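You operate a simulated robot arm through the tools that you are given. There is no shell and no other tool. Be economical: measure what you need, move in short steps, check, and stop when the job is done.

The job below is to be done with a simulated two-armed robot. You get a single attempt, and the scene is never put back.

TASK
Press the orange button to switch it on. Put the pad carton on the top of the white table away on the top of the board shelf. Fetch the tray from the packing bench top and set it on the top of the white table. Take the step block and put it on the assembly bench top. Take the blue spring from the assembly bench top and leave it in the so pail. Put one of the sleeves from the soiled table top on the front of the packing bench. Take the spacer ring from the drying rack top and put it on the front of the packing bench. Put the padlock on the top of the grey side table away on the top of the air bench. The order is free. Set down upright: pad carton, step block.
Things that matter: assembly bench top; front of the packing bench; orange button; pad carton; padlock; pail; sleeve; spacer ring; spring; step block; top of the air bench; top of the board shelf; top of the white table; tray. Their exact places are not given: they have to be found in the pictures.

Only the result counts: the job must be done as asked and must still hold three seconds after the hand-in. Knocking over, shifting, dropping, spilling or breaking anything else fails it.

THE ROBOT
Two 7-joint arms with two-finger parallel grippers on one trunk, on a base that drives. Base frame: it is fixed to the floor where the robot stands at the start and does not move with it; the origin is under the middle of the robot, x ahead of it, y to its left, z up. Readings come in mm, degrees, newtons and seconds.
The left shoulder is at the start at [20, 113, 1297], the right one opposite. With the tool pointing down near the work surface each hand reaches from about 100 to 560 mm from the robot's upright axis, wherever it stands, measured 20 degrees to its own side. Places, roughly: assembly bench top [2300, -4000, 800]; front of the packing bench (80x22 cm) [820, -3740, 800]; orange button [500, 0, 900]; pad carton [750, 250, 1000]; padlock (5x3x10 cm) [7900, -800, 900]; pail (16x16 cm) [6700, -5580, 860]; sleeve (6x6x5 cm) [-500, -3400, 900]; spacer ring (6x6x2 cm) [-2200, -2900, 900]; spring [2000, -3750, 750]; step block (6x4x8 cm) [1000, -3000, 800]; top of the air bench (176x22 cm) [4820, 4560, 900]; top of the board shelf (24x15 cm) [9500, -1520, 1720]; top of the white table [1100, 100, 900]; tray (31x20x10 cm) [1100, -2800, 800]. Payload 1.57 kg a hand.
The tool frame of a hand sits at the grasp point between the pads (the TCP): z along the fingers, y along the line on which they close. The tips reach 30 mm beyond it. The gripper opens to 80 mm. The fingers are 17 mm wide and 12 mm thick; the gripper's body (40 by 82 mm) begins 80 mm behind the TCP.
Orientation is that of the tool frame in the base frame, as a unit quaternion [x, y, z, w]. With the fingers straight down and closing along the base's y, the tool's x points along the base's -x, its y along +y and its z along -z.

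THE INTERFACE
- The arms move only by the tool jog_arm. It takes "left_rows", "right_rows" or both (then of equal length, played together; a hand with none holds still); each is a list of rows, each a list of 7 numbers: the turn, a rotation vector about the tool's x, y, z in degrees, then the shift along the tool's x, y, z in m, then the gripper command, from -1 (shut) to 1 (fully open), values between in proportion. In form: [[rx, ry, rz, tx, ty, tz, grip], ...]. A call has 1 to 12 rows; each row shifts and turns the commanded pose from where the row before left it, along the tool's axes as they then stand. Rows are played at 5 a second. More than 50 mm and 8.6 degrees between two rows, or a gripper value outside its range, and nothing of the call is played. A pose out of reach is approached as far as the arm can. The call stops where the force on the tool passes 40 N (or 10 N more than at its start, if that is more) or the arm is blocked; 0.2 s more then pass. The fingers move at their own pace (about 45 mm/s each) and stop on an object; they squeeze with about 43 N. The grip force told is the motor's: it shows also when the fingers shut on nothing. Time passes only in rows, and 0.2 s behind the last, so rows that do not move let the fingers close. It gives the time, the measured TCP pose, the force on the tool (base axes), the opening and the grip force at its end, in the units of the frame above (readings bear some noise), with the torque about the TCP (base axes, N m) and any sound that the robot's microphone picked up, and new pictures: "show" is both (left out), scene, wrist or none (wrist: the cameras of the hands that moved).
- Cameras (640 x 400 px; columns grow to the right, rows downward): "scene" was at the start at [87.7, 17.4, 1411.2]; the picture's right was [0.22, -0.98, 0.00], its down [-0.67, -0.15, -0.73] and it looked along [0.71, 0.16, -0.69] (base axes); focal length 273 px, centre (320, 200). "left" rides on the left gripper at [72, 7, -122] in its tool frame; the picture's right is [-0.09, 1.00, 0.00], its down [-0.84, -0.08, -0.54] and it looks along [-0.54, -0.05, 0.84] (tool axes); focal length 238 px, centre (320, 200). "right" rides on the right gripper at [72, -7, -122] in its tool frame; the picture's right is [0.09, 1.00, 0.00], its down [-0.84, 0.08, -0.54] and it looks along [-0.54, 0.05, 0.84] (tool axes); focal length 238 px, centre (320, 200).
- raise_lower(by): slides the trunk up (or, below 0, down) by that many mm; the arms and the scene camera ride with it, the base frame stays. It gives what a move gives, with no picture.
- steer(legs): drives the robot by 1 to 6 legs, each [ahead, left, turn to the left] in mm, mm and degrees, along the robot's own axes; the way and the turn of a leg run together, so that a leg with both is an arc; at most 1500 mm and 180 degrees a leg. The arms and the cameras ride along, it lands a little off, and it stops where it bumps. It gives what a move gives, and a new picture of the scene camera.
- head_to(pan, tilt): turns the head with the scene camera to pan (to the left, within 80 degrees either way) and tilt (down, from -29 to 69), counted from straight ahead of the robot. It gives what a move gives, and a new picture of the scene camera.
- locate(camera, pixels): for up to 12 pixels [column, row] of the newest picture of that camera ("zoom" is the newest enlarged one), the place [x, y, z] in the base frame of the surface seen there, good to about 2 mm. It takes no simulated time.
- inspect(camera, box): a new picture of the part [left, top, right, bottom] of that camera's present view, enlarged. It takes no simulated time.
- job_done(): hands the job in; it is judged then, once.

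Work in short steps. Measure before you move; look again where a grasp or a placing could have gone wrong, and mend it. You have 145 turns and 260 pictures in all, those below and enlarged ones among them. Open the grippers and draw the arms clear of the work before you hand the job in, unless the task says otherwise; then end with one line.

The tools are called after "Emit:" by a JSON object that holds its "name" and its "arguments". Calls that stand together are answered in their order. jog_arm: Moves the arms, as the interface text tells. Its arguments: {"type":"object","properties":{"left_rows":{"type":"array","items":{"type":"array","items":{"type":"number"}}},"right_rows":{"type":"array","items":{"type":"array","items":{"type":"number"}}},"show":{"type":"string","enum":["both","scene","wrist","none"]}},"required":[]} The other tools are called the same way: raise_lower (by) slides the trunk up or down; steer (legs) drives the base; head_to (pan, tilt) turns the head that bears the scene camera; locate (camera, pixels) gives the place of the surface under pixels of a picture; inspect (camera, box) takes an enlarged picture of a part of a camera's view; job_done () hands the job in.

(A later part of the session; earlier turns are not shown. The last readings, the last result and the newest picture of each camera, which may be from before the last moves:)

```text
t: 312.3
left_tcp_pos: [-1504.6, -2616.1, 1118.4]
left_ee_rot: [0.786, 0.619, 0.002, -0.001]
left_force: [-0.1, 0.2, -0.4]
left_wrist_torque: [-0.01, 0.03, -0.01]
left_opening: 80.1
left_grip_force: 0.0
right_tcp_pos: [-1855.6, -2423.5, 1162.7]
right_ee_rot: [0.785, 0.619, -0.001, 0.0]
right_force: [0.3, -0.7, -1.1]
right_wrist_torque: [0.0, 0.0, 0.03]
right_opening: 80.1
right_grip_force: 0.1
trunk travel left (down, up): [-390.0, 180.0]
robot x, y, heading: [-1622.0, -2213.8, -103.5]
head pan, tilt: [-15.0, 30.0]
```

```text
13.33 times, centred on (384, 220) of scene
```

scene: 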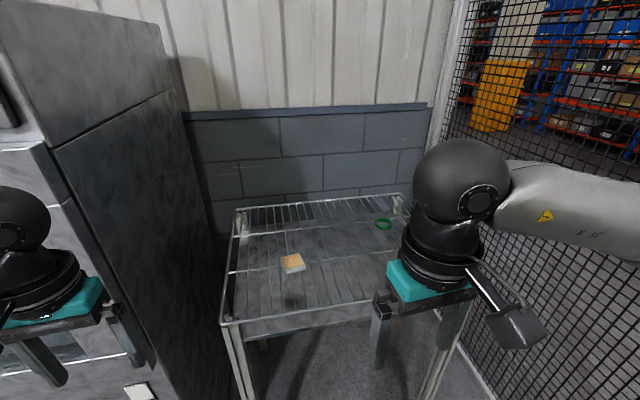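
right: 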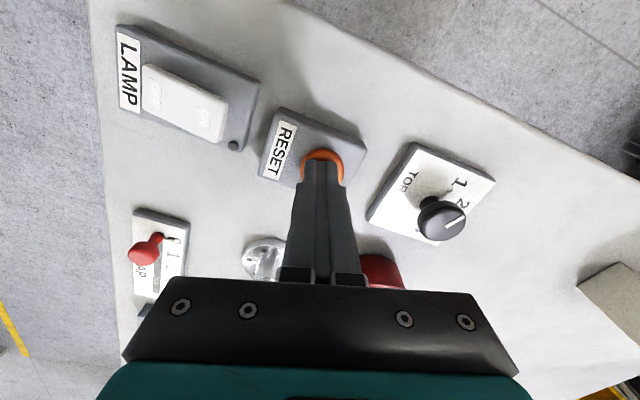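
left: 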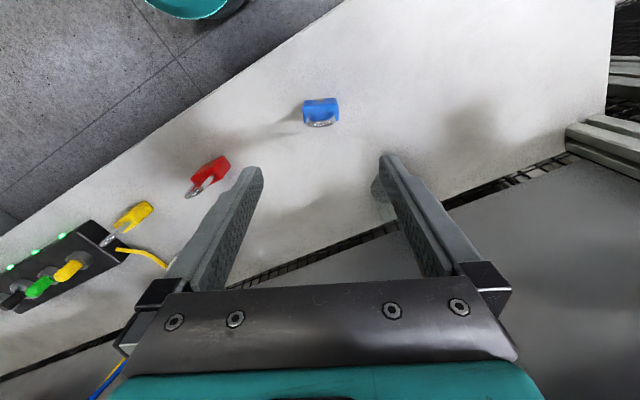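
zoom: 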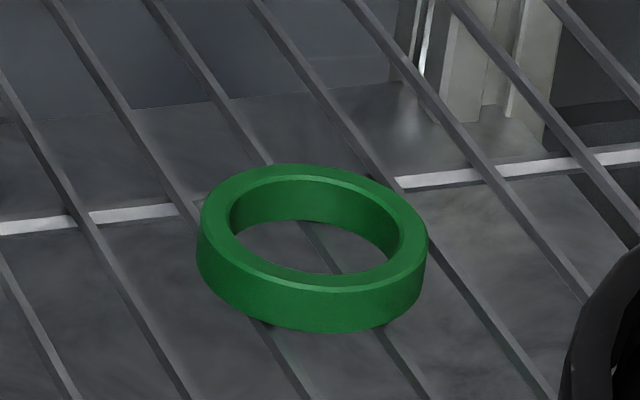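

Emit:
{"name": "locate", "arguments": {"camera": "zoom", "pixels": [[210, 215], [420, 240], [300, 172], [325, 282], [395, 195], [240, 265], [320, 315]]}}

```text
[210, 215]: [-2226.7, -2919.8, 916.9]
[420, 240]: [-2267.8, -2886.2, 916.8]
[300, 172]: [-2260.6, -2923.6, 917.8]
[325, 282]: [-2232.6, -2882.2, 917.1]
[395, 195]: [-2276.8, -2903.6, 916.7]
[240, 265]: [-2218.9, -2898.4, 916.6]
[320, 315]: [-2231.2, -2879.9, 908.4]
```

Ring centre ≈(-2247,-2903), top z 917. I pull the left hand in, then line up with the rack's middle (heading -106.9°) and approach.

Emit:
{"name": "jog_arm", "arguments": {"left_rows": [[0, 0, 0, 0.04, 0, -0.02, 1], [0, 0, 0, 0.04, 0, -0.02, 1], [0, 0, 0, 0.04, 0, -0.02, 1], [0, 0, 0, 0.03, 0, -0.02, 1]], "show": "none"}}

Emit:
{"name": "steer", "arguments": {"legs": [[0, -100, -3.4], [0, -121, 0], [320, 0, 0]]}}

Emit:
{"name": "head_to", "arguments": {"pan": -15, "tilt": 48}}

```text
t: 313.3
left_tcp_pos: [-1471.0, -2487.3, 1201.8]
left_ee_rot: [0.786, 0.619, 0.002, -0.002]
left_force: [-0.1, 0.4, 0.1]
left_wrist_torque: [-0.02, 0.01, -0.01]
left_opening: 80.3
left_grip_force: 0.0
left hand out of reach, approached as far as the arm can: row 4
right_tcp_pos: [-1856.3, -2423.9, 1161.9]
right_ee_rot: [0.785, 0.619, 0.0, 0.001]
right_force: [-0.6, 0.3, 0.9]
right_wrist_torque: [0.0, 0.0, 0.0]
right_opening: 80.2
right_grip_force: 0.0
trunk travel left (down, up): [-390.0, 180.0]
robot x, y, heading: [-1616.5, -2211.8, -103.7]
head pan, tilt: [-15.0, 30.0]
```

```text
t: 317.1
left_tcp_pos: [-1795.6, -2750.0, 1201.6]
left_ee_rot: [0.803, 0.596, 0.002, -0.002]
left_force: [0.0, -1.2, 0.1]
left_wrist_torque: [0.0, 0.0, -0.01]
left_opening: 80.1
left_grip_force: 0.1
right_tcp_pos: [-2175.4, -2663.4, 1161.1]
right_ee_rot: [0.802, 0.597, 0.001, -0.001]
right_force: [0.7, 0.0, -0.3]
right_wrist_torque: [-0.01, -0.02, 0.02]
right_opening: 80.1
right_grip_force: 0.1
trunk travel left (down, up): [-390.0, 180.0]
robot x, y, heading: [-1925.5, -2467.1, -106.7]
head pan, tilt: [-15.0, 30.0]
```

scene: 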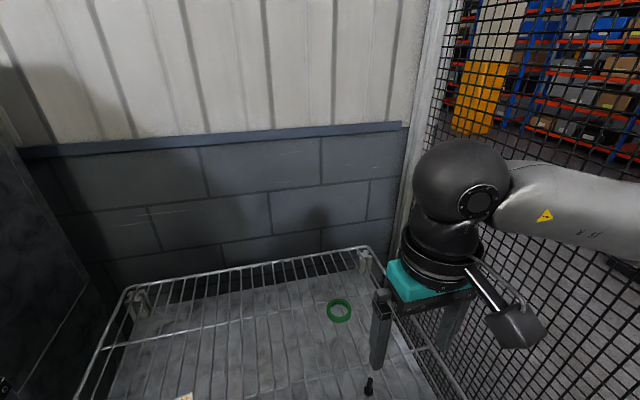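

```text
t: 317.9
left_tcp_pos: [-1795.5, -2748.6, 1201.5]
left_ee_rot: [0.802, 0.597, 0.002, -0.002]
left_force: [-0.6, 0.1, -0.1]
left_wrist_torque: [-0.02, 0.01, 0.0]
left_opening: 80.2
left_grip_force: 0.1
right_tcp_pos: [-2174.5, -2663.1, 1162.9]
right_ee_rot: [0.802, 0.598, 0.0, 0.0]
right_force: [-0.3, 0.2, 0.4]
right_wrist_torque: [0.01, -0.02, 0.03]
right_opening: 80.1
right_grip_force: 0.0
trunk travel left (down, up): [-390.0, 180.0]
robot x, y, heading: [-1927.0, -2463.7, -106.8]
head pan, tilt: [-15.0, 48.0]
```

scene: 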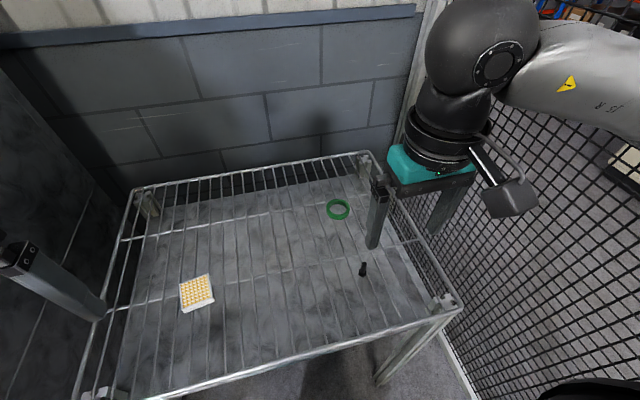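

No bump. The right hand just needs to go 250 mm forward to be over the ring; the reach may be tight, so I check before descending.

Emit:
{"name": "jog_arm", "arguments": {"right_rows": [[0, 0, 0, -0.05, 0, 0.02, 1], [0, 0, 0, -0.045, 0, 0.02, 1], [0, 0, 0, -0.045, 0, 0.02, 1], [0, 0, 0, -0.045, 0, 0.02, 1], [0, 0, 0, -0.045, 0, 0.02, 1], [0, 0, 0, -0.02, 0, 0.03, 1], [0, 0, 0, 0, 0, 0.03, 1]]}}

```text
refused: row 1 steps farther than a row can; nothing moved
```

Emit:
{"name": "jog_arm", "arguments": {"right_rows": [[0, 0, 0, -0.045, 0, 0.02, 1], [0, 0, 0, -0.045, 0, 0.02, 1], [0, 0, 0, -0.045, 0, 0.02, 1], [0, 0, 0, -0.045, 0, 0.02, 1], [0, 0, 0, -0.045, 0, 0.02, 1], [0, 0, 0, -0.026, 0, 0.03, 1], [0, 0, 0, 0, 0, 0.03, 1]]}}

```text
t: 319.5
left_tcp_pos: [-1795.8, -2748.7, 1200.5]
left_ee_rot: [0.803, 0.596, 0.002, -0.002]
left_force: [0.6, -0.2, 0.8]
left_wrist_torque: [0.0, -0.02, -0.01]
left_opening: 80.1
left_grip_force: 0.1
right_tcp_pos: [-2246.8, -2902.5, 1000.7]
right_ee_rot: [0.802, 0.597, 0.0, -0.001]
right_force: [-0.5, 0.3, 0.0]
right_wrist_torque: [-0.01, 0.0, -0.01]
right_opening: 80.3
right_grip_force: 0.2
trunk travel left (down, up): [-390.0, 180.0]
robot x, y, heading: [-1924.8, -2464.0, -106.6]
head pan, tilt: [-15.0, 48.0]
```

scene: 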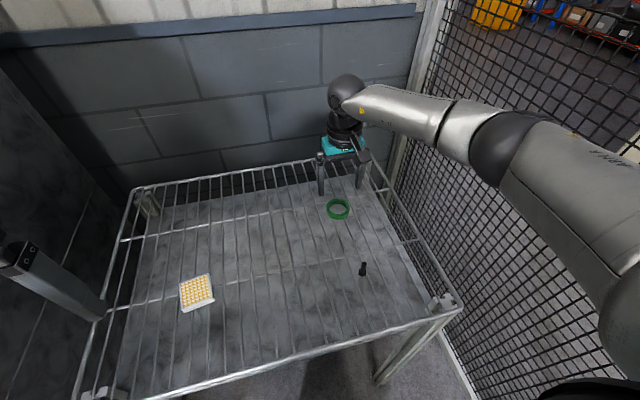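
right: 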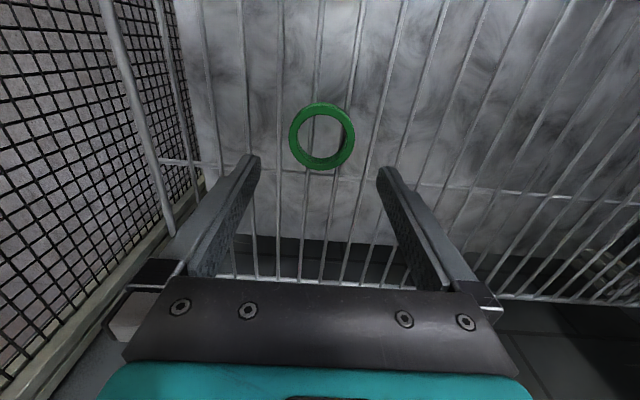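

Aligned with the ring at (321,137). I descend to z≈932 (tips just over the rods) and close.

Emit:
{"name": "jog_arm", "arguments": {"right_rows": [[0, 0, 0, 0, 0, 0.035, 1], [0, 0, 0, 0, 0, 0.025, 1], [0, 0, 0, 0, 0, 0.008, 1], [0, 0, 0, 0, 0, 0, -1], [0, 0, 0, 0, 0, 0, -1], [0, 0, 0, 0, 0, 0, -1], [0, 0, 0, 0, 0, 0, -1]], "show": "wrist"}}

```text
t: 321.1
left_tcp_pos: [-1795.5, -2748.3, 1202.8]
left_ee_rot: [0.803, 0.596, 0.002, -0.001]
left_force: [0.9, -0.6, -0.5]
left_wrist_torque: [-0.06, 0.0, -0.04]
left_opening: 80.1
left_grip_force: 0.1
right_tcp_pos: [-2244.7, -2902.0, 933.1]
right_ee_rot: [0.803, 0.597, 0.0, 0.0]
right_force: [-0.2, 0.1, -0.7]
right_wrist_torque: [0.01, -0.02, 0.01]
right_opening: 58.5
right_grip_force: 38.1
trunk travel left (down, up): [-390.0, 180.0]
robot x, y, heading: [-1924.8, -2465.0, -106.7]
head pan, tilt: [-15.0, 48.0]
```

right: 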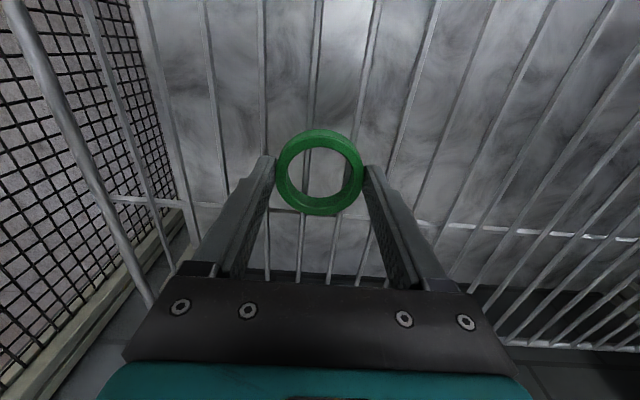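

Gripped (58.5 mm). I lift, draw back and drive away from the rack.

Emit:
{"name": "jog_arm", "arguments": {"right_rows": [[0, 0, 0, 0, 0, -0.03, -1], [0, 0, 0, 0, 0, -0.045, -1], [0, 0, 0, 0, 0, -0.045, -1], [0, 0, 0, 0.03, 0, -0.035, -1], [0, 0, 0, 0.04, 0, -0.02, -1], [0, 0, 0, 0.04, 0, -0.02, -1], [0, 0, 0, 0.045, 0, 0, -1], [0, 0, 0, 0.045, 0, 0, -1], [0, 0, 0, 0.045, 0, 0, -1]], "show": "wrist"}}

Emit:
{"name": "steer", "arguments": {"legs": [[-400, 0, 0], [0, 1400, 0]]}}

Emit:
{"name": "head_to", "arguments": {"pan": 15, "tilt": 38}}

```text
t: 323.1
left_tcp_pos: [-1796.4, -2748.5, 1202.6]
left_ee_rot: [0.803, 0.596, 0.002, -0.001]
left_force: [-0.9, 0.6, 0.2]
left_wrist_torque: [-0.01, 0.03, 0.01]
left_opening: 80.2
left_grip_force: 0.1
right_tcp_pos: [-2176.4, -2665.4, 1125.6]
right_ee_rot: [0.803, 0.596, 0.0, 0.0]
right_force: [0.3, 0.3, -0.9]
right_wrist_torque: [-0.05, 0.0, -0.02]
right_opening: 58.3
right_grip_force: 43.4
trunk travel left (down, up): [-390.0, 180.0]
robot x, y, heading: [-1924.0, -2463.8, -106.7]
head pan, tilt: [-15.0, 48.0]
```

right: 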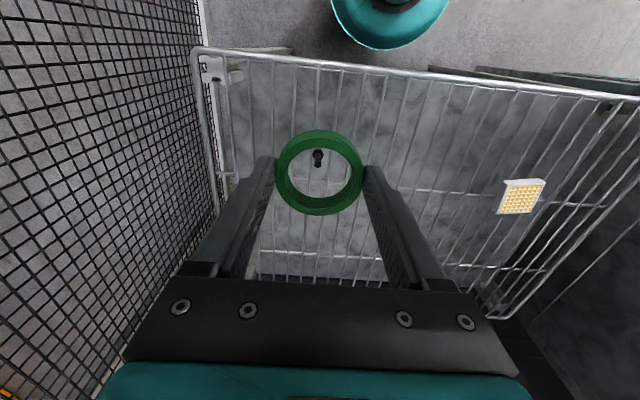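

```text
t: 332.0
left_tcp_pos: [-371.9, -2729.7, 1201.8]
left_ee_rot: [0.796, 0.605, 0.002, -0.002]
left_force: [0.3, -0.6, -0.1]
left_wrist_torque: [0.01, -0.03, 0.0]
left_opening: 79.9
left_grip_force: 0.0
right_tcp_pos: [-754.2, -2656.1, 1126.5]
right_ee_rot: [0.796, 0.605, 0.0, 0.0]
right_force: [0.0, -0.2, 0.2]
right_wrist_torque: [0.02, -0.01, 0.01]
right_opening: 58.3
right_grip_force: 43.2
trunk travel left (down, up): [-390.0, 180.0]
robot x, y, heading: [-509.5, -2450.9, -105.5]
head pan, tilt: [-15.0, 48.0]
```

scene: 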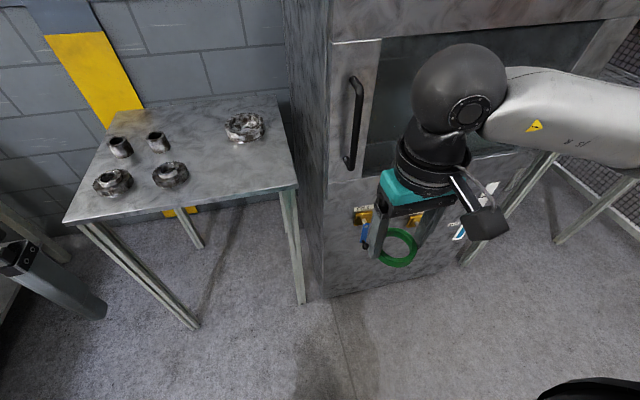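

```text
t: 332.9
left_tcp_pos: [-372.7, -2730.5, 1201.1]
left_ee_rot: [0.796, 0.605, 0.002, -0.002]
left_force: [0.4, 0.4, 0.0]
left_wrist_torque: [0.02, 0.01, 0.01]
left_opening: 80.1
left_grip_force: 0.1
right_tcp_pos: [-754.3, -2655.7, 1126.5]
right_ee_rot: [0.796, 0.605, -0.001, 0.0]
right_force: [-0.3, 0.9, -0.7]
right_wrist_torque: [0.01, 0.02, -0.02]
right_opening: 58.3
right_grip_force: 42.9
trunk travel left (down, up): [-390.0, 180.0]
robot x, y, heading: [-510.2, -2448.7, -105.6]
head pan, tilt: [15.0, 38.0]
```

scene: 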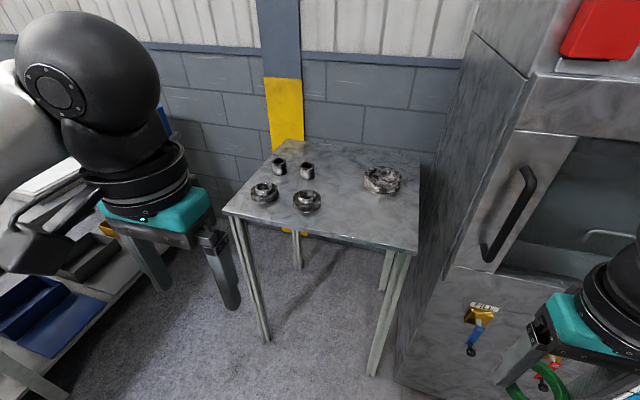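

Sleeves are at (280,167) and (307,171) on the soiled table. I zoom and measure.

Emit:
{"name": "inspect", "arguments": {"camera": "scene", "box": [240, 145, 336, 220]}}

Emit:
{"name": "locate", "arguments": {"camera": "scene", "pixels": [[224, 212], [320, 232], [415, 250], [307, 205], [264, 195], [306, 163], [279, 160], [350, 195]]}}

```text
5.33 times, centred on (288, 182) of scene
```

zoom: 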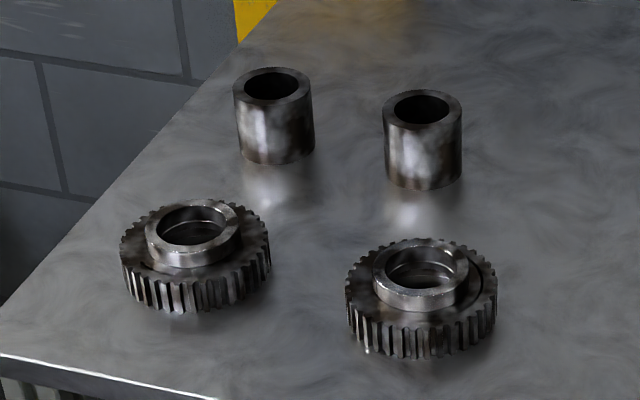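

```text
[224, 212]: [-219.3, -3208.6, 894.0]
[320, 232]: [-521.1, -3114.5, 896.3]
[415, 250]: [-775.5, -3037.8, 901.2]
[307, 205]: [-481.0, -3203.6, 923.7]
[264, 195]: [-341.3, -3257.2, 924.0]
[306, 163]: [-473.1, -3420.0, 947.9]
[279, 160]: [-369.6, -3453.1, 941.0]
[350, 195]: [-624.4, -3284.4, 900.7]
```

Emit:
{"name": "locate", "arguments": {"camera": "zoom", "pixels": [[386, 107], [459, 107], [425, 124], [422, 92], [235, 87], [308, 87], [425, 186], [422, 300], [420, 350]]}}

```text
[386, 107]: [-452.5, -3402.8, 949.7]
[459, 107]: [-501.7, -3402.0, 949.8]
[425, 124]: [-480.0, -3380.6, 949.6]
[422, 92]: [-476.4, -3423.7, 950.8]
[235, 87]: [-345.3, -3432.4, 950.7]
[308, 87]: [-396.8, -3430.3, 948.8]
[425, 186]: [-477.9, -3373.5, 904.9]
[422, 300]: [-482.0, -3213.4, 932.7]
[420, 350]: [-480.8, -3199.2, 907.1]
```

Target: the right sleeve at (-477,-3402), top z 950. I draw the right hand back a little and approach so the sleeve is 490 ahead, 100 left.

Emit:
{"name": "jog_arm", "arguments": {"right_rows": [[0, 0, 0, 0.04, 0, 0, -1], [0, 0, 0, 0.03, 0, 0, -1]], "show": "none"}}

Emit:
{"name": "steer", "arguments": {"legs": [[0, 208, -1.3], [412, 0, 0]]}}

Emit:
{"name": "locate", "arguments": {"camera": "scene", "pixels": [[320, 200], [320, 120]]}}

```text
t: 333.5
left_tcp_pos: [-373.2, -2729.9, 1202.3]
left_ee_rot: [0.797, 0.604, 0.002, -0.002]
left_force: [-0.4, -0.4, -0.7]
left_wrist_torque: [0.0, -0.03, -0.01]
left_opening: 80.0
left_grip_force: 0.1
right_tcp_pos: [-746.3, -2642.7, 1126.3]
right_ee_rot: [0.796, 0.605, 0.001, 0.0]
right_force: [0.7, 0.9, 0.3]
right_wrist_torque: [0.03, -0.01, 0.01]
right_opening: 58.2
right_grip_force: 42.6
right hand out of reach, approached as far as the arm can: row 1, 2
trunk travel left (down, up): [-390.0, 180.0]
robot x, y, heading: [-506.2, -2450.0, -105.4]
head pan, tilt: [15.0, 38.0]
```

```text
t: 337.0
left_tcp_pos: [-284.0, -3139.2, 1202.5]
left_ee_rot: [0.806, 0.592, 0.0, -0.002]
left_force: [-0.1, 0.4, -0.5]
left_wrist_torque: [0.01, 0.01, 0.0]
left_opening: 80.0
left_grip_force: 0.1
right_tcp_pos: [-655.6, -3033.6, 1124.4]
right_ee_rot: [0.805, 0.594, 0.0, -0.007]
right_force: [-0.2, 0.5, 0.1]
right_wrist_torque: [0.03, -0.01, -0.02]
right_opening: 58.4
right_grip_force: 43.5
trunk travel left (down, up): [-390.0, 180.0]
robot x, y, heading: [-415.9, -2857.1, -107.0]
head pan, tilt: [15.0, 38.0]
stopped in leg 2: the robot was blocked; the commanded pose is now the measured one
```

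scene: 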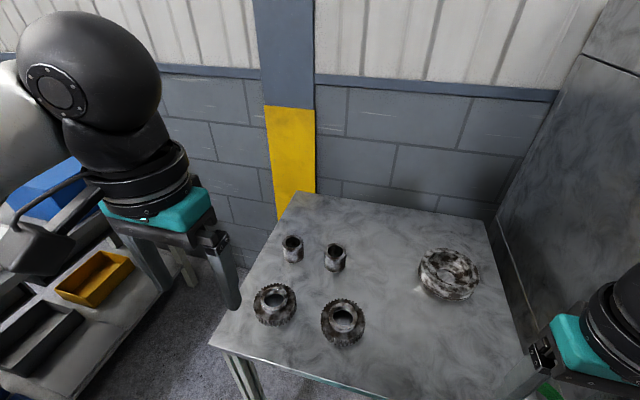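

```text
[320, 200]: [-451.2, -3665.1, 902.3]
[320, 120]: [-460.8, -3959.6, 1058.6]
```

Blocked, probably the right arm against the washer; I back off a touch and shift left 30, then check the sleeve position again.

Emit:
{"name": "steer", "arguments": {"legs": [[-12, 30, 0]]}}

Emit:
{"name": "inspect", "arguments": {"camera": "scene", "box": [240, 220, 400, 320]}}

Emit:
{"name": "head_to", "arguments": {"pan": -45, "tilt": 40}}

```text
t: 337.9
left_tcp_pos: [-255.8, -3139.7, 1202.3]
left_ee_rot: [0.806, 0.592, 0.0, -0.003]
left_force: [0.7, -0.1, 0.4]
left_wrist_torque: [-0.03, 0.03, -0.02]
left_opening: 79.8
left_grip_force: 0.1
right_tcp_pos: [-626.5, -3035.1, 1123.2]
right_ee_rot: [0.805, 0.594, 0.003, -0.008]
right_force: [-0.6, 0.9, -0.4]
right_wrist_torque: [0.0, 0.03, 0.03]
right_opening: 58.4
right_grip_force: 43.0
trunk travel left (down, up): [-390.0, 180.0]
robot x, y, heading: [-385.2, -2852.9, -107.3]
head pan, tilt: [15.0, 38.0]
```

scene: 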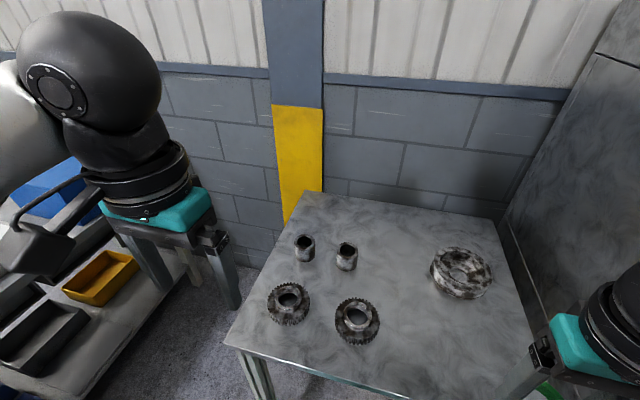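

```text
4.00 times, centred on (320, 270) of scene
```

zoom: 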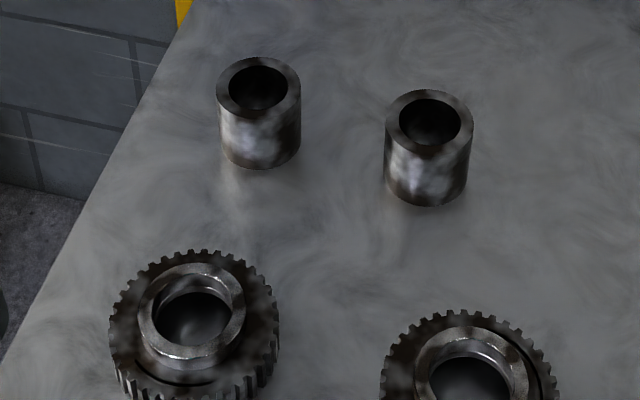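

```text
t: 339.2
left_tcp_pos: [-257.3, -3139.6, 1201.0]
left_ee_rot: [0.806, 0.592, 0.002, -0.001]
left_force: [-0.8, -0.5, -0.6]
left_wrist_torque: [-0.02, -0.04, -0.03]
left_opening: 80.0
left_grip_force: 0.2
right_tcp_pos: [-626.9, -3035.2, 1123.0]
right_ee_rot: [0.805, 0.594, 0.003, -0.006]
right_force: [-0.1, -0.3, -0.7]
right_wrist_torque: [0.0, -0.01, -0.01]
right_opening: 58.1
right_grip_force: 43.3
trunk travel left (down, up): [-390.0, 180.0]
robot x, y, heading: [-382.4, -2853.9, -107.2]
head pan, tilt: [-45.0, 40.0]
```

scene: 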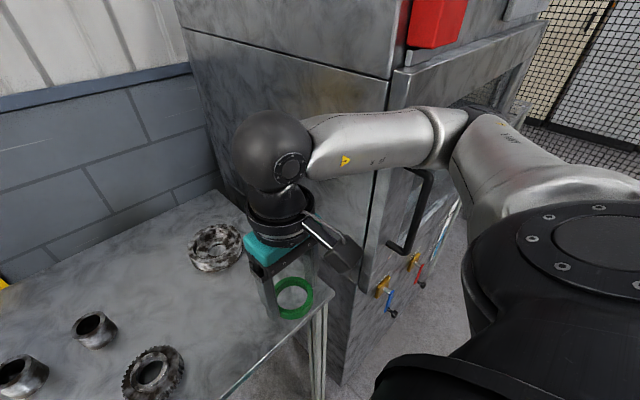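

The right forearm had touched the washer's corner; now free. I move the left hand over the sleeve in 8 rows.

Emit:
{"name": "jog_arm", "arguments": {"left_rows": [[0, 0, 0, -0.0396, -0.0166, 0.018, 1], [0, 0, 0, -0.0396, -0.0166, 0.018, 1], [0, 0, 0, -0.0396, -0.0166, 0.018, 1], [0, 0, 0, -0.0396, -0.0166, 0.018, 1], [0, 0, 0, -0.0396, -0.0166, 0.018, 1], [0, 0, 0, -0.0396, -0.0166, 0.018, 1], [0, 0, 0, -0.0396, -0.0166, 0.018, 1], [0, 0, 0, -0.0396, -0.0166, 0.018, 1], [0, 0, 0, 0, 0, 0.01, 1]], "show": "wrist"}}

```text
t: 341.2
left_tcp_pos: [-477.0, -3402.0, 1047.4]
left_ee_rot: [0.806, 0.592, 0.002, -0.002]
left_force: [-0.5, 0.4, 0.5]
left_wrist_torque: [-0.02, -0.01, 0.01]
left_opening: 80.0
left_grip_force: 0.1
right_tcp_pos: [-627.7, -3033.9, 1123.2]
right_ee_rot: [0.805, 0.593, 0.003, -0.006]
right_force: [0.7, -0.2, -0.5]
right_wrist_torque: [0.01, 0.04, 0.01]
right_opening: 58.3
right_grip_force: 43.1
trunk travel left (down, up): [-390.0, 180.0]
robot x, y, heading: [-383.2, -2856.6, -107.3]
head pan, tilt: [-45.0, 40.0]
```

left: 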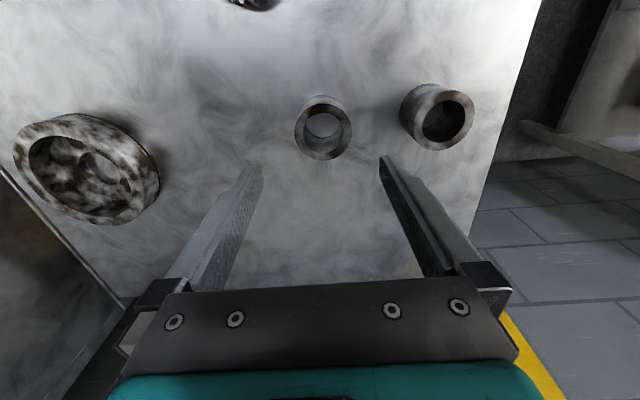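

Centred at (323,130). I descend to z≈936 and close.

Emit:
{"name": "jog_arm", "arguments": {"left_rows": [[0, 0, 0, 0, 0, 0.04, 1], [0, 0, 0, 0, 0, 0.04, 1], [0, 0, 0, 0, 0, 0.031, 1], [0, 0, 0, 0, 0, 0, -1], [0, 0, 0, 0, 0, 0, -1], [0, 0, 0, 0, 0, 0, -1], [0, 0, 0, 0, 0, 0, -1]], "show": "wrist"}}

```text
t: 342.8
left_tcp_pos: [-470.8, -3392.3, 937.3]
left_ee_rot: [0.805, 0.593, 0.002, -0.002]
left_force: [1.7, -1.1, -0.4]
left_wrist_torque: [-0.1, -0.03, 0.01]
left_opening: 53.5
left_grip_force: 35.8
left hand out of reach, approached as far as the arm can: row 3
right_tcp_pos: [-627.8, -3035.6, 1123.5]
right_ee_rot: [0.805, 0.594, 0.005, -0.007]
right_force: [-0.5, -0.1, 0.1]
right_wrist_torque: [-0.01, 0.03, 0.01]
right_opening: 58.2
right_grip_force: 42.7
trunk travel left (down, up): [-390.0, 180.0]
robot x, y, heading: [-384.1, -2851.8, -107.5]
head pan, tilt: [-45.0, 40.0]
```

left: 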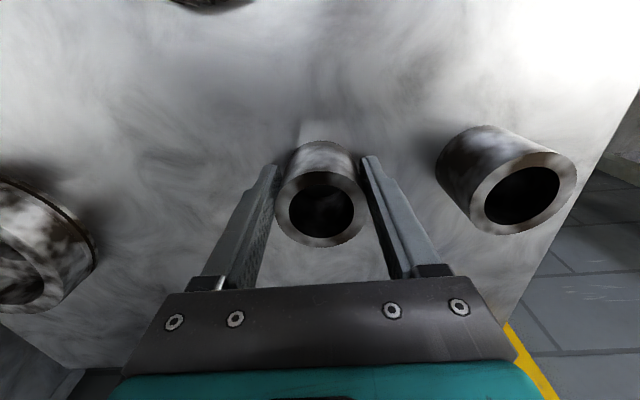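

Gripped at 53.5 mm, slightly off-centre but with the contact near the diameter. I lift gently 20 mm and check.

Emit:
{"name": "jog_arm", "arguments": {"left_rows": [[0, 0, 0, 0, 0, -0.01, -1], [0, 0, 0, 0, 0, -0.015, -1], [0, 0, 0, 0, 0, 0, -1]], "show": "wrist"}}

```text
t: 343.6
left_tcp_pos: [-470.6, -3391.3, 960.1]
left_ee_rot: [0.806, 0.592, 0.002, -0.003]
left_force: [0.8, 0.2, -4.3]
left_wrist_torque: [0.02, 0.0, 0.0]
left_opening: 53.5
left_grip_force: 43.2
right_tcp_pos: [-628.2, -3035.9, 1123.3]
right_ee_rot: [0.804, 0.594, 0.004, -0.006]
right_force: [0.3, 0.5, -0.8]
right_wrist_torque: [0.0, 0.01, -0.01]
right_opening: 58.2
right_grip_force: 43.1
trunk travel left (down, up): [-390.0, 180.0]
robot x, y, heading: [-385.3, -2856.0, -107.3]
head pan, tilt: [-45.0, 40.0]
```

left: 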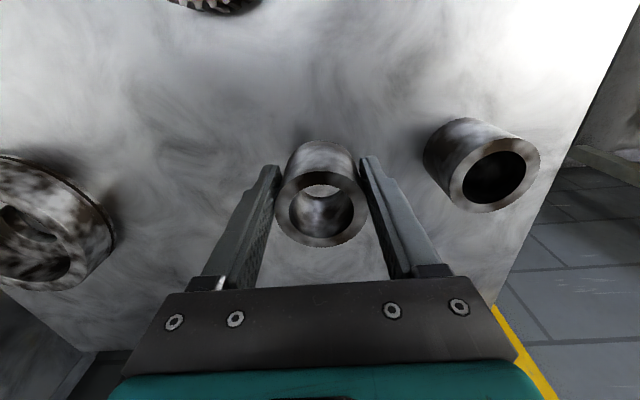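

Held well. I lift, retract, and back away from the table; then look left at the packing bench.

Emit:
{"name": "jog_arm", "arguments": {"left_rows": [[0, 0, 0, 0, 0, -0.045, -1], [0, 0, 0, 0, 0, -0.045, -1], [0, 0, 0, 0, 0, -0.045, -1], [0, 0, 0, 0.04, 0, -0.025, -1], [0, 0, 0, 0.045, 0, 0, -1], [0, 0, 0, 0.045, 0, 0, -1], [0, 0, 0, 0.045, 0, 0, -1], [0, 0, 0, 0.045, 0.01, 0, -1], [0, 0, 0, 0.03, 0.03, 0, -1]], "show": "none"}}

Emit:
{"name": "steer", "arguments": {"legs": [[-500, 0, 0], [0, 0, 45], [0, 0, 45]]}}

Emit:
{"name": "head_to", "arguments": {"pan": -20, "tilt": 30}}

```text
t: 345.6
left_tcp_pos: [-358.6, -3162.8, 1123.8]
left_ee_rot: [0.805, 0.593, 0.002, -0.004]
left_force: [-0.1, 0.9, -4.2]
left_wrist_torque: [0.03, 0.01, 0.01]
left_opening: 52.8
left_grip_force: 42.9
right_tcp_pos: [-627.1, -3035.8, 1123.1]
right_ee_rot: [0.805, 0.593, 0.003, -0.005]
right_force: [-1.1, 0.6, -0.3]
right_wrist_torque: [-0.01, 0.04, 0.0]
right_opening: 58.2
right_grip_force: 42.8
trunk travel left (down, up): [-390.0, 180.0]
robot x, y, heading: [-379.7, -2856.8, -107.3]
head pan, tilt: [-45.0, 40.0]
```

```text
t: 352.7
left_tcp_pos: [79.7, -2337.7, 1122.4]
left_ee_rot: [0.15, 0.989, -0.001, -0.003]
left_force: [0.3, -0.8, -3.9]
left_wrist_torque: [0.01, 0.03, -0.01]
left_opening: 53.1
left_grip_force: 43.0
right_tcp_pos: [-50.7, -2607.4, 1123.7]
right_ee_rot: [0.148, 0.989, -0.003, -0.007]
right_force: [0.5, -0.1, -0.4]
right_wrist_torque: [0.01, -0.02, -0.01]
right_opening: 58.5
right_grip_force: 43.1
trunk travel left (down, up): [-390.0, 180.0]
robot x, y, heading: [-232.2, -2358.1, -16.9]
head pan, tilt: [-45.0, 40.0]
```

scene: 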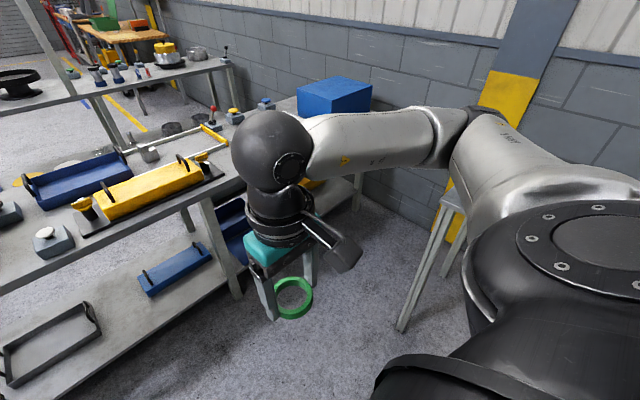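

```text
t: 353.6
left_tcp_pos: [78.2, -2339.2, 1123.7]
left_ee_rot: [0.149, 0.989, 0.0, -0.003]
left_force: [0.8, -0.7, -3.9]
left_wrist_torque: [0.01, 0.06, 0.01]
left_opening: 53.0
left_grip_force: 43.7
right_tcp_pos: [-49.8, -2607.1, 1123.2]
right_ee_rot: [0.148, 0.989, -0.001, -0.007]
right_force: [0.0, 0.7, -0.1]
right_wrist_torque: [-0.01, 0.02, 0.03]
right_opening: 58.3
right_grip_force: 42.6
trunk travel left (down, up): [-390.0, 180.0]
robot x, y, heading: [-231.5, -2361.2, -17.4]
head pan, tilt: [-20.0, 30.0]
```

scene: 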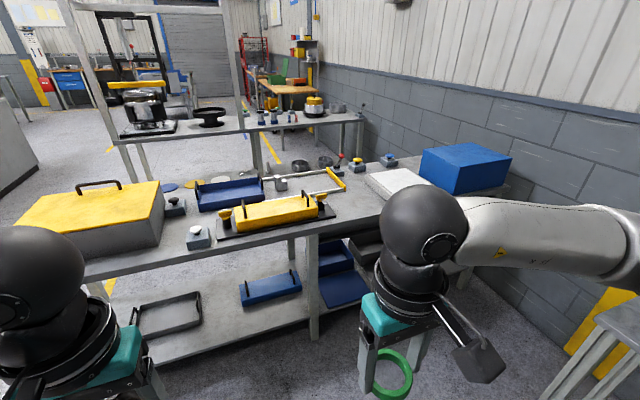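

The packing bench is in view: blue tray with handles at (230,192). I measure the main points, and zoom.

Emit:
{"name": "locate", "arguments": {"camera": "scene", "pixels": [[230, 200], [198, 192], [263, 182], [198, 240], [175, 207], [345, 222], [350, 215], [375, 205], [90, 275], [315, 237], [365, 225], [250, 250]]}}

Emit:
{"name": "inspect", "arguments": {"camera": "scene", "box": [130, 140, 530, 290]}}

```text
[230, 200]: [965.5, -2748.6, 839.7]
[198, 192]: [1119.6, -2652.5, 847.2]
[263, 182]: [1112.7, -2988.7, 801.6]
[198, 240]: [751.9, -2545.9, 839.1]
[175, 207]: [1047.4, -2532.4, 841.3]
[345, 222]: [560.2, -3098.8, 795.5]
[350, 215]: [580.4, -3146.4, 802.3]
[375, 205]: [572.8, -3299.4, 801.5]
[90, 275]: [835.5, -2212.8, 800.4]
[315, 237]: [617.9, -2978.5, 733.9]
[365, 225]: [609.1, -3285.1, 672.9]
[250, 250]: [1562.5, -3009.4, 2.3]
```

```text
1.60 times, centred on (330, 215) of scene
```

zoom: 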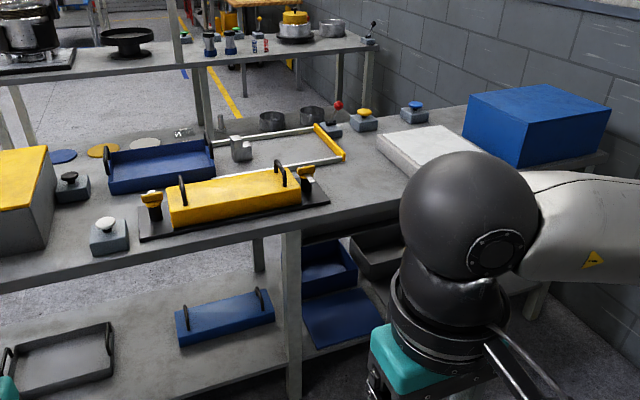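

Emit:
{"name": "locate", "arguments": {"camera": "scene", "pixels": [[385, 164], [357, 168], [400, 180], [470, 150], [425, 172], [505, 187], [395, 160], [340, 175], [430, 160], [280, 186], [275, 172], [230, 180]]}}

Emit:
{"name": "inspect", "arguments": {"camera": "scene", "box": [180, 150, 300, 225]}}

```text
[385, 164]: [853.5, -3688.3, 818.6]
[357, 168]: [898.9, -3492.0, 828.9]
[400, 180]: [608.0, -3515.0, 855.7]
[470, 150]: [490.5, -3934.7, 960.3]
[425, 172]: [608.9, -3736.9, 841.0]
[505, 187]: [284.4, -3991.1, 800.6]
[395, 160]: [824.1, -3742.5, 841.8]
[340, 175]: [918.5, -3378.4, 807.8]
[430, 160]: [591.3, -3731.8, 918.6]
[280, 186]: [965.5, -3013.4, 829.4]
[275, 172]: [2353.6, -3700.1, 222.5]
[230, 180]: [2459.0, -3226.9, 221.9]
```

```text
5.33 times, centred on (240, 188) of scene
```

zoom: 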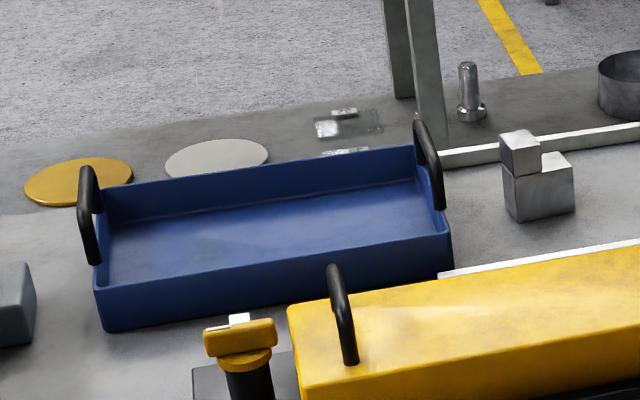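

The packing bench's front is its east side (button blocks at (853,-3688),(899,-3492) near it), facing the assembly bench. I go north into the aisle, turn round to face west, and back up to the gap between the benches.

Emit:
{"name": "steer", "arguments": {"legs": [[0, 1177, 0], [0, 0, 180], [-950, 0, 0], [-950, 0, 0]]}}

```text
t: 376.2
left_tcp_pos: [1630.4, -1912.3, 1122.9]
left_ee_rot: [0.983, -0.186, 0.003, -0.001]
left_force: [0.4, 1.3, -4.5]
left_wrist_torque: [-0.01, -0.02, 0.03]
left_opening: 52.6
left_grip_force: 43.1
right_tcp_pos: [1778.0, -1652.3, 1124.5]
right_ee_rot: [0.983, -0.184, 0.006, -0.001]
right_force: [0.4, 1.2, -0.3]
right_wrist_torque: [0.0, -0.02, 0.01]
right_opening: 58.4
right_grip_force: 43.3
trunk travel left (down, up): [-390.0, 180.0]
robot x, y, heading: [1937.7, -1912.3, 158.7]
head pan, tilt: [-20.0, 30.0]
```

scene: 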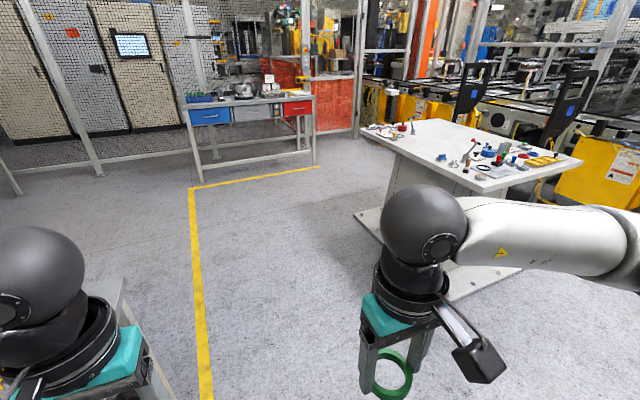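

I straighten to 163° and slide left (south) into the gap.

Emit:
{"name": "steer", "arguments": {"legs": [[0, 0, 4.4], [0, 1050, 0]]}}

Emit:
{"name": "head_to", "arguments": {"pan": 35, "tilt": 30}}

```text
t: 382.1
left_tcp_pos: [1326.2, -2935.1, 1123.0]
left_ee_rot: [0.989, -0.15, 0.003, 0.0]
left_force: [-0.4, -0.2, -3.5]
left_wrist_torque: [-0.02, -0.05, -0.01]
left_opening: 52.5
left_grip_force: 43.4
right_tcp_pos: [1455.1, -2668.1, 1122.5]
right_ee_rot: [0.989, -0.149, 0.008, -0.002]
right_force: [-0.1, 1.0, -0.5]
right_wrist_torque: [0.0, 0.0, 0.01]
right_opening: 58.2
right_grip_force: 43.0
trunk travel left (down, up): [-390.0, 180.0]
robot x, y, heading: [1635.0, -2910.3, 163.0]
head pan, tilt: [-20.0, 30.0]
```

scene: 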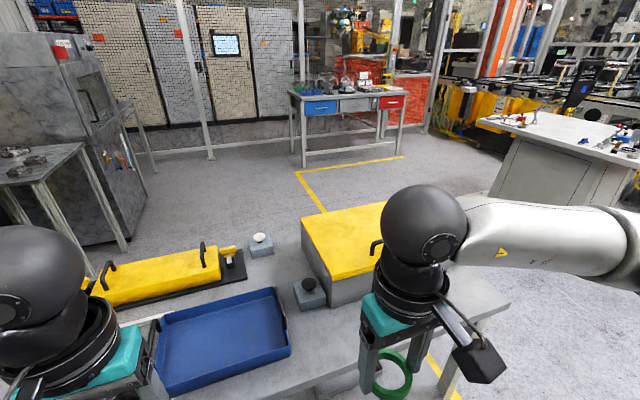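

```text
t: 383.4
left_tcp_pos: [1325.0, -2935.0, 1123.3]
left_ee_rot: [0.989, -0.15, 0.004, -0.001]
left_force: [-0.5, 0.7, -4.6]
left_wrist_torque: [-0.02, -0.08, -0.03]
left_opening: 52.4
left_grip_force: 43.4
right_tcp_pos: [1454.3, -2667.5, 1122.5]
right_ee_rot: [0.989, -0.148, 0.008, -0.002]
right_force: [-0.2, 0.1, -0.1]
right_wrist_torque: [0.01, 0.0, -0.01]
right_opening: 58.3
right_grip_force: 43.0
trunk travel left (down, up): [-390.0, 180.0]
robot x, y, heading: [1636.1, -2913.0, 162.6]
head pan, tilt: [35.0, 30.0]
```

scene: 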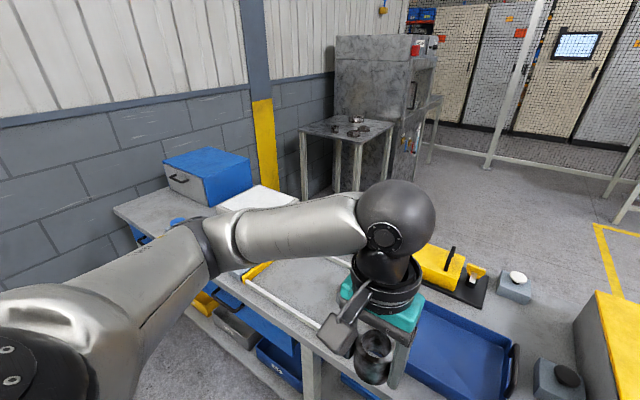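

I slide another 850 left and look down at the front strip.

Emit:
{"name": "steer", "arguments": {"legs": [[0, 850, 0]]}}

Emit:
{"name": "head_to", "arguments": {"pan": 5, "tilt": 42}}

```text
t: 387.9
left_tcp_pos: [1081.4, -3746.9, 1123.5]
left_ee_rot: [0.99, -0.142, 0.003, -0.001]
left_force: [0.0, 0.9, -4.7]
left_wrist_torque: [-0.02, -0.03, 0.02]
left_opening: 52.8
left_grip_force: 42.9
right_tcp_pos: [1207.5, -3477.7, 1124.5]
right_ee_rot: [0.99, -0.14, 0.007, -0.002]
right_force: [-0.3, -0.4, -0.7]
right_wrist_torque: [0.01, 0.0, -0.02]
right_opening: 58.3
right_grip_force: 42.8
trunk travel left (down, up): [-390.0, 180.0]
robot x, y, heading: [1390.0, -3719.3, 163.9]
head pan, tilt: [35.0, 30.0]
```

scene: 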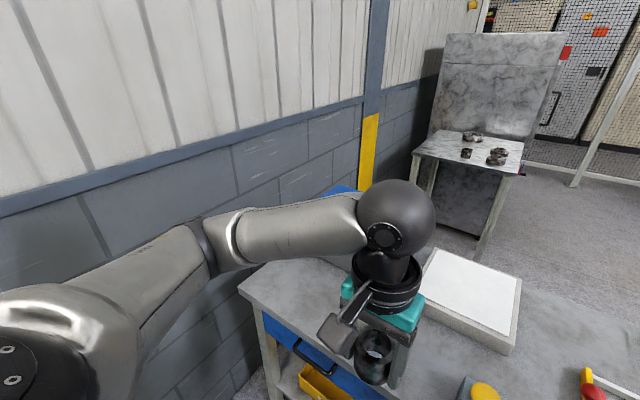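

```text
t: 388.8
left_tcp_pos: [1082.4, -3748.5, 1123.6]
left_ee_rot: [0.99, -0.143, 0.003, -0.001]
left_force: [0.5, 0.8, -3.8]
left_wrist_torque: [-0.02, -0.04, -0.02]
left_opening: 52.7
left_grip_force: 42.8
right_tcp_pos: [1206.6, -3478.5, 1123.5]
right_ee_rot: [0.99, -0.141, 0.008, -0.002]
right_force: [-0.3, -0.7, -0.1]
right_wrist_torque: [0.03, 0.02, -0.02]
right_opening: 58.3
right_grip_force: 43.5
trunk travel left (down, up): [-390.0, 180.0]
robot x, y, heading: [1392.0, -3718.9, 163.6]
head pan, tilt: [5.0, 42.0]
```

scene: 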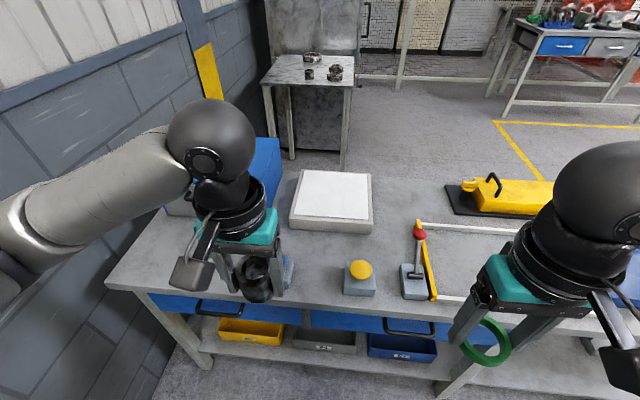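

Emit:
{"name": "locate", "arguments": {"camera": "scene", "pixels": [[320, 305], [200, 292], [110, 285], [160, 260], [290, 270], [345, 275], [318, 275], [380, 280], [375, 300], [402, 285], [318, 250], [190, 270]]}}

Emit:
{"name": "inspect", "arguments": {"camera": "scene", "box": [100, 180, 460, 330]}}

```text
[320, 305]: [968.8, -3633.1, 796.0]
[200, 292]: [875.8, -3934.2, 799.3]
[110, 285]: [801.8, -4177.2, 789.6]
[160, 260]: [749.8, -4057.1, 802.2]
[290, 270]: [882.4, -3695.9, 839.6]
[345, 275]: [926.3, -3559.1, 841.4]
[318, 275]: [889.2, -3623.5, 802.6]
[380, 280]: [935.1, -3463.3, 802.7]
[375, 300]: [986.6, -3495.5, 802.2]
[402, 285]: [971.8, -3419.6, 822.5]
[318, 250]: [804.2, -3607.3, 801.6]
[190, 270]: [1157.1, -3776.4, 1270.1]
```

```text
1.78 times, centred on (280, 255) of scene
```

zoom: 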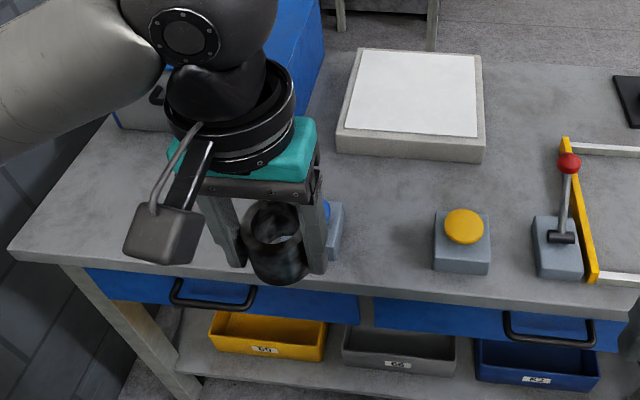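

Free spots on the strip: between the buttons (868,-3617) for the ring and left of the blue button (790,-3875) for the sleeve. I shift 200 left, 50 ahead.

Emit:
{"name": "steer", "arguments": {"legs": [[50, 200, -0.7]]}}

```text
t: 390.4
left_tcp_pos: [976.3, -3918.8, 1123.9]
left_ee_rot: [0.989, -0.15, 0.003, -0.001]
left_force: [-0.6, 0.2, -3.9]
left_wrist_torque: [0.01, -0.09, 0.0]
left_opening: 52.5
left_grip_force: 43.1
right_tcp_pos: [1104.8, -3651.0, 1123.1]
right_ee_rot: [0.989, -0.149, 0.008, -0.002]
right_force: [-0.6, -1.2, -0.5]
right_wrist_torque: [0.04, -0.02, 0.0]
right_opening: 58.4
right_grip_force: 42.7
trunk travel left (down, up): [-390.0, 180.0]
robot x, y, heading: [1287.8, -3895.1, 163.3]
head pan, tilt: [5.0, 42.0]
```

scene: 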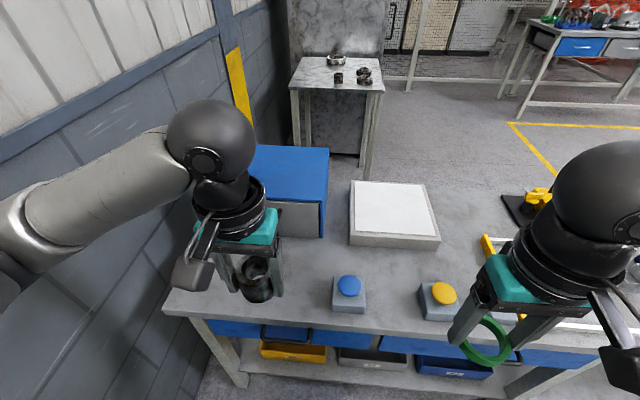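

I lower the trunk 150 and bring both hands over their spots together.

Emit:
{"name": "raise_lower", "arguments": {"by": -150}}

Emit:
{"name": "jog_arm", "arguments": {"left_rows": [[0, 0, 0, -0.0381, 0.0026, 0, -1], [0, 0, 0, -0.0381, 0.0026, 0, -1], [0, 0, 0, -0.0381, 0.0026, 0, -1], [0, 0, 0, -0.0381, 0.0026, 0, -1], [0, 0, 0, -0.0381, 0.0026, 0, -1], [0, 0, 0, 0, 0, 0.04, -1], [0, 0, 0, 0, 0, 0.04, -1], [0, 0, 0, 0, 0, 0.035, -1]], "right_rows": [[0, 0, 0, -0.0472, 0.0076, 0, -1], [0, 0, 0, -0.0472, 0.0076, 0, -1], [0, 0, 0, -0.0472, 0.0076, 0, -1], [0, 0, 0, -0.0472, 0.0076, 0, -1], [0, 0, 0, -0.0472, 0.0076, 0, -1], [0, 0, 0, 0, 0, 0.04, -1], [0, 0, 0, 0, 0, 0.04, -1], [0, 0, 0, 0, 0, 0.035, -1]]}}

```text
t: 392.2
left_tcp_pos: [978.0, -3917.9, 973.9]
left_ee_rot: [0.989, -0.149, 0.004, 0.0]
left_force: [0.1, 0.3, -3.8]
left_wrist_torque: [-0.04, -0.05, -0.02]
left_opening: 52.6
left_grip_force: 42.6
right_tcp_pos: [1104.9, -3649.5, 973.5]
right_ee_rot: [0.989, -0.148, 0.007, -0.001]
right_force: [-0.1, 0.3, 0.5]
right_wrist_torque: [0.01, 0.01, 0.01]
right_opening: 58.4
right_grip_force: 43.3
trunk travel left (down, up): [-240.0, 330.0]
robot x, y, heading: [1290.2, -3892.2, 162.8]
head pan, tilt: [5.0, 42.0]
```

```text
t: 394.0
left_tcp_pos: [792.7, -3875.0, 858.0]
left_ee_rot: [0.989, -0.149, 0.004, -0.001]
left_force: [0.3, 1.0, -3.9]
left_wrist_torque: [-0.04, -0.1, -0.01]
left_opening: 52.3
left_grip_force: 43.3
right_tcp_pos: [867.9, -3615.3, 853.6]
right_ee_rot: [0.989, -0.149, 0.008, -0.001]
right_force: [0.2, -0.7, 0.3]
right_wrist_torque: [-0.01, 0.0, -0.04]
right_opening: 58.2
right_grip_force: 43.1
trunk travel left (down, up): [-240.0, 330.0]
robot x, y, heading: [1288.2, -3889.6, 163.0]
head pan, tilt: [5.0, 42.0]
```

scene: 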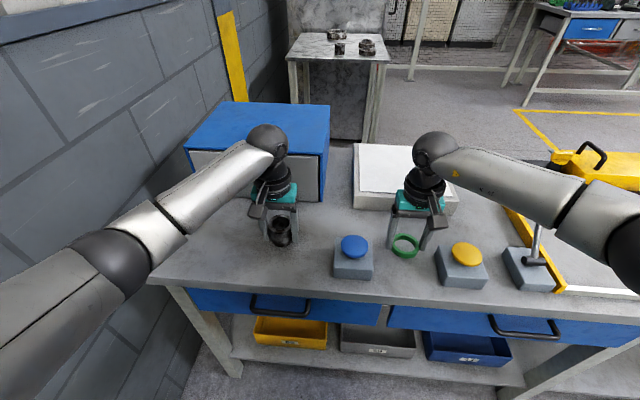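
right: 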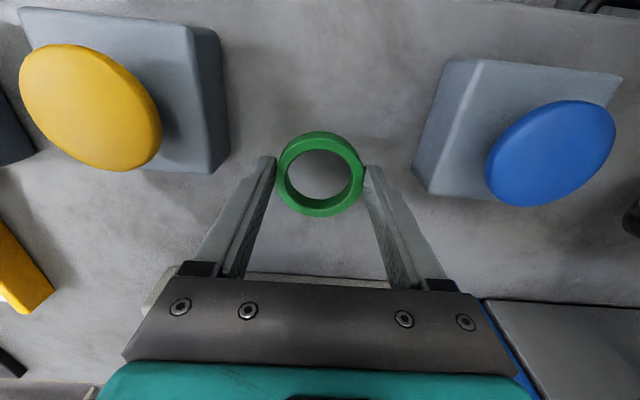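
left: 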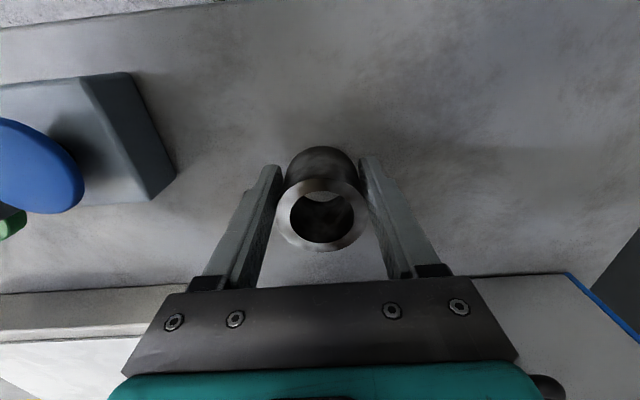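

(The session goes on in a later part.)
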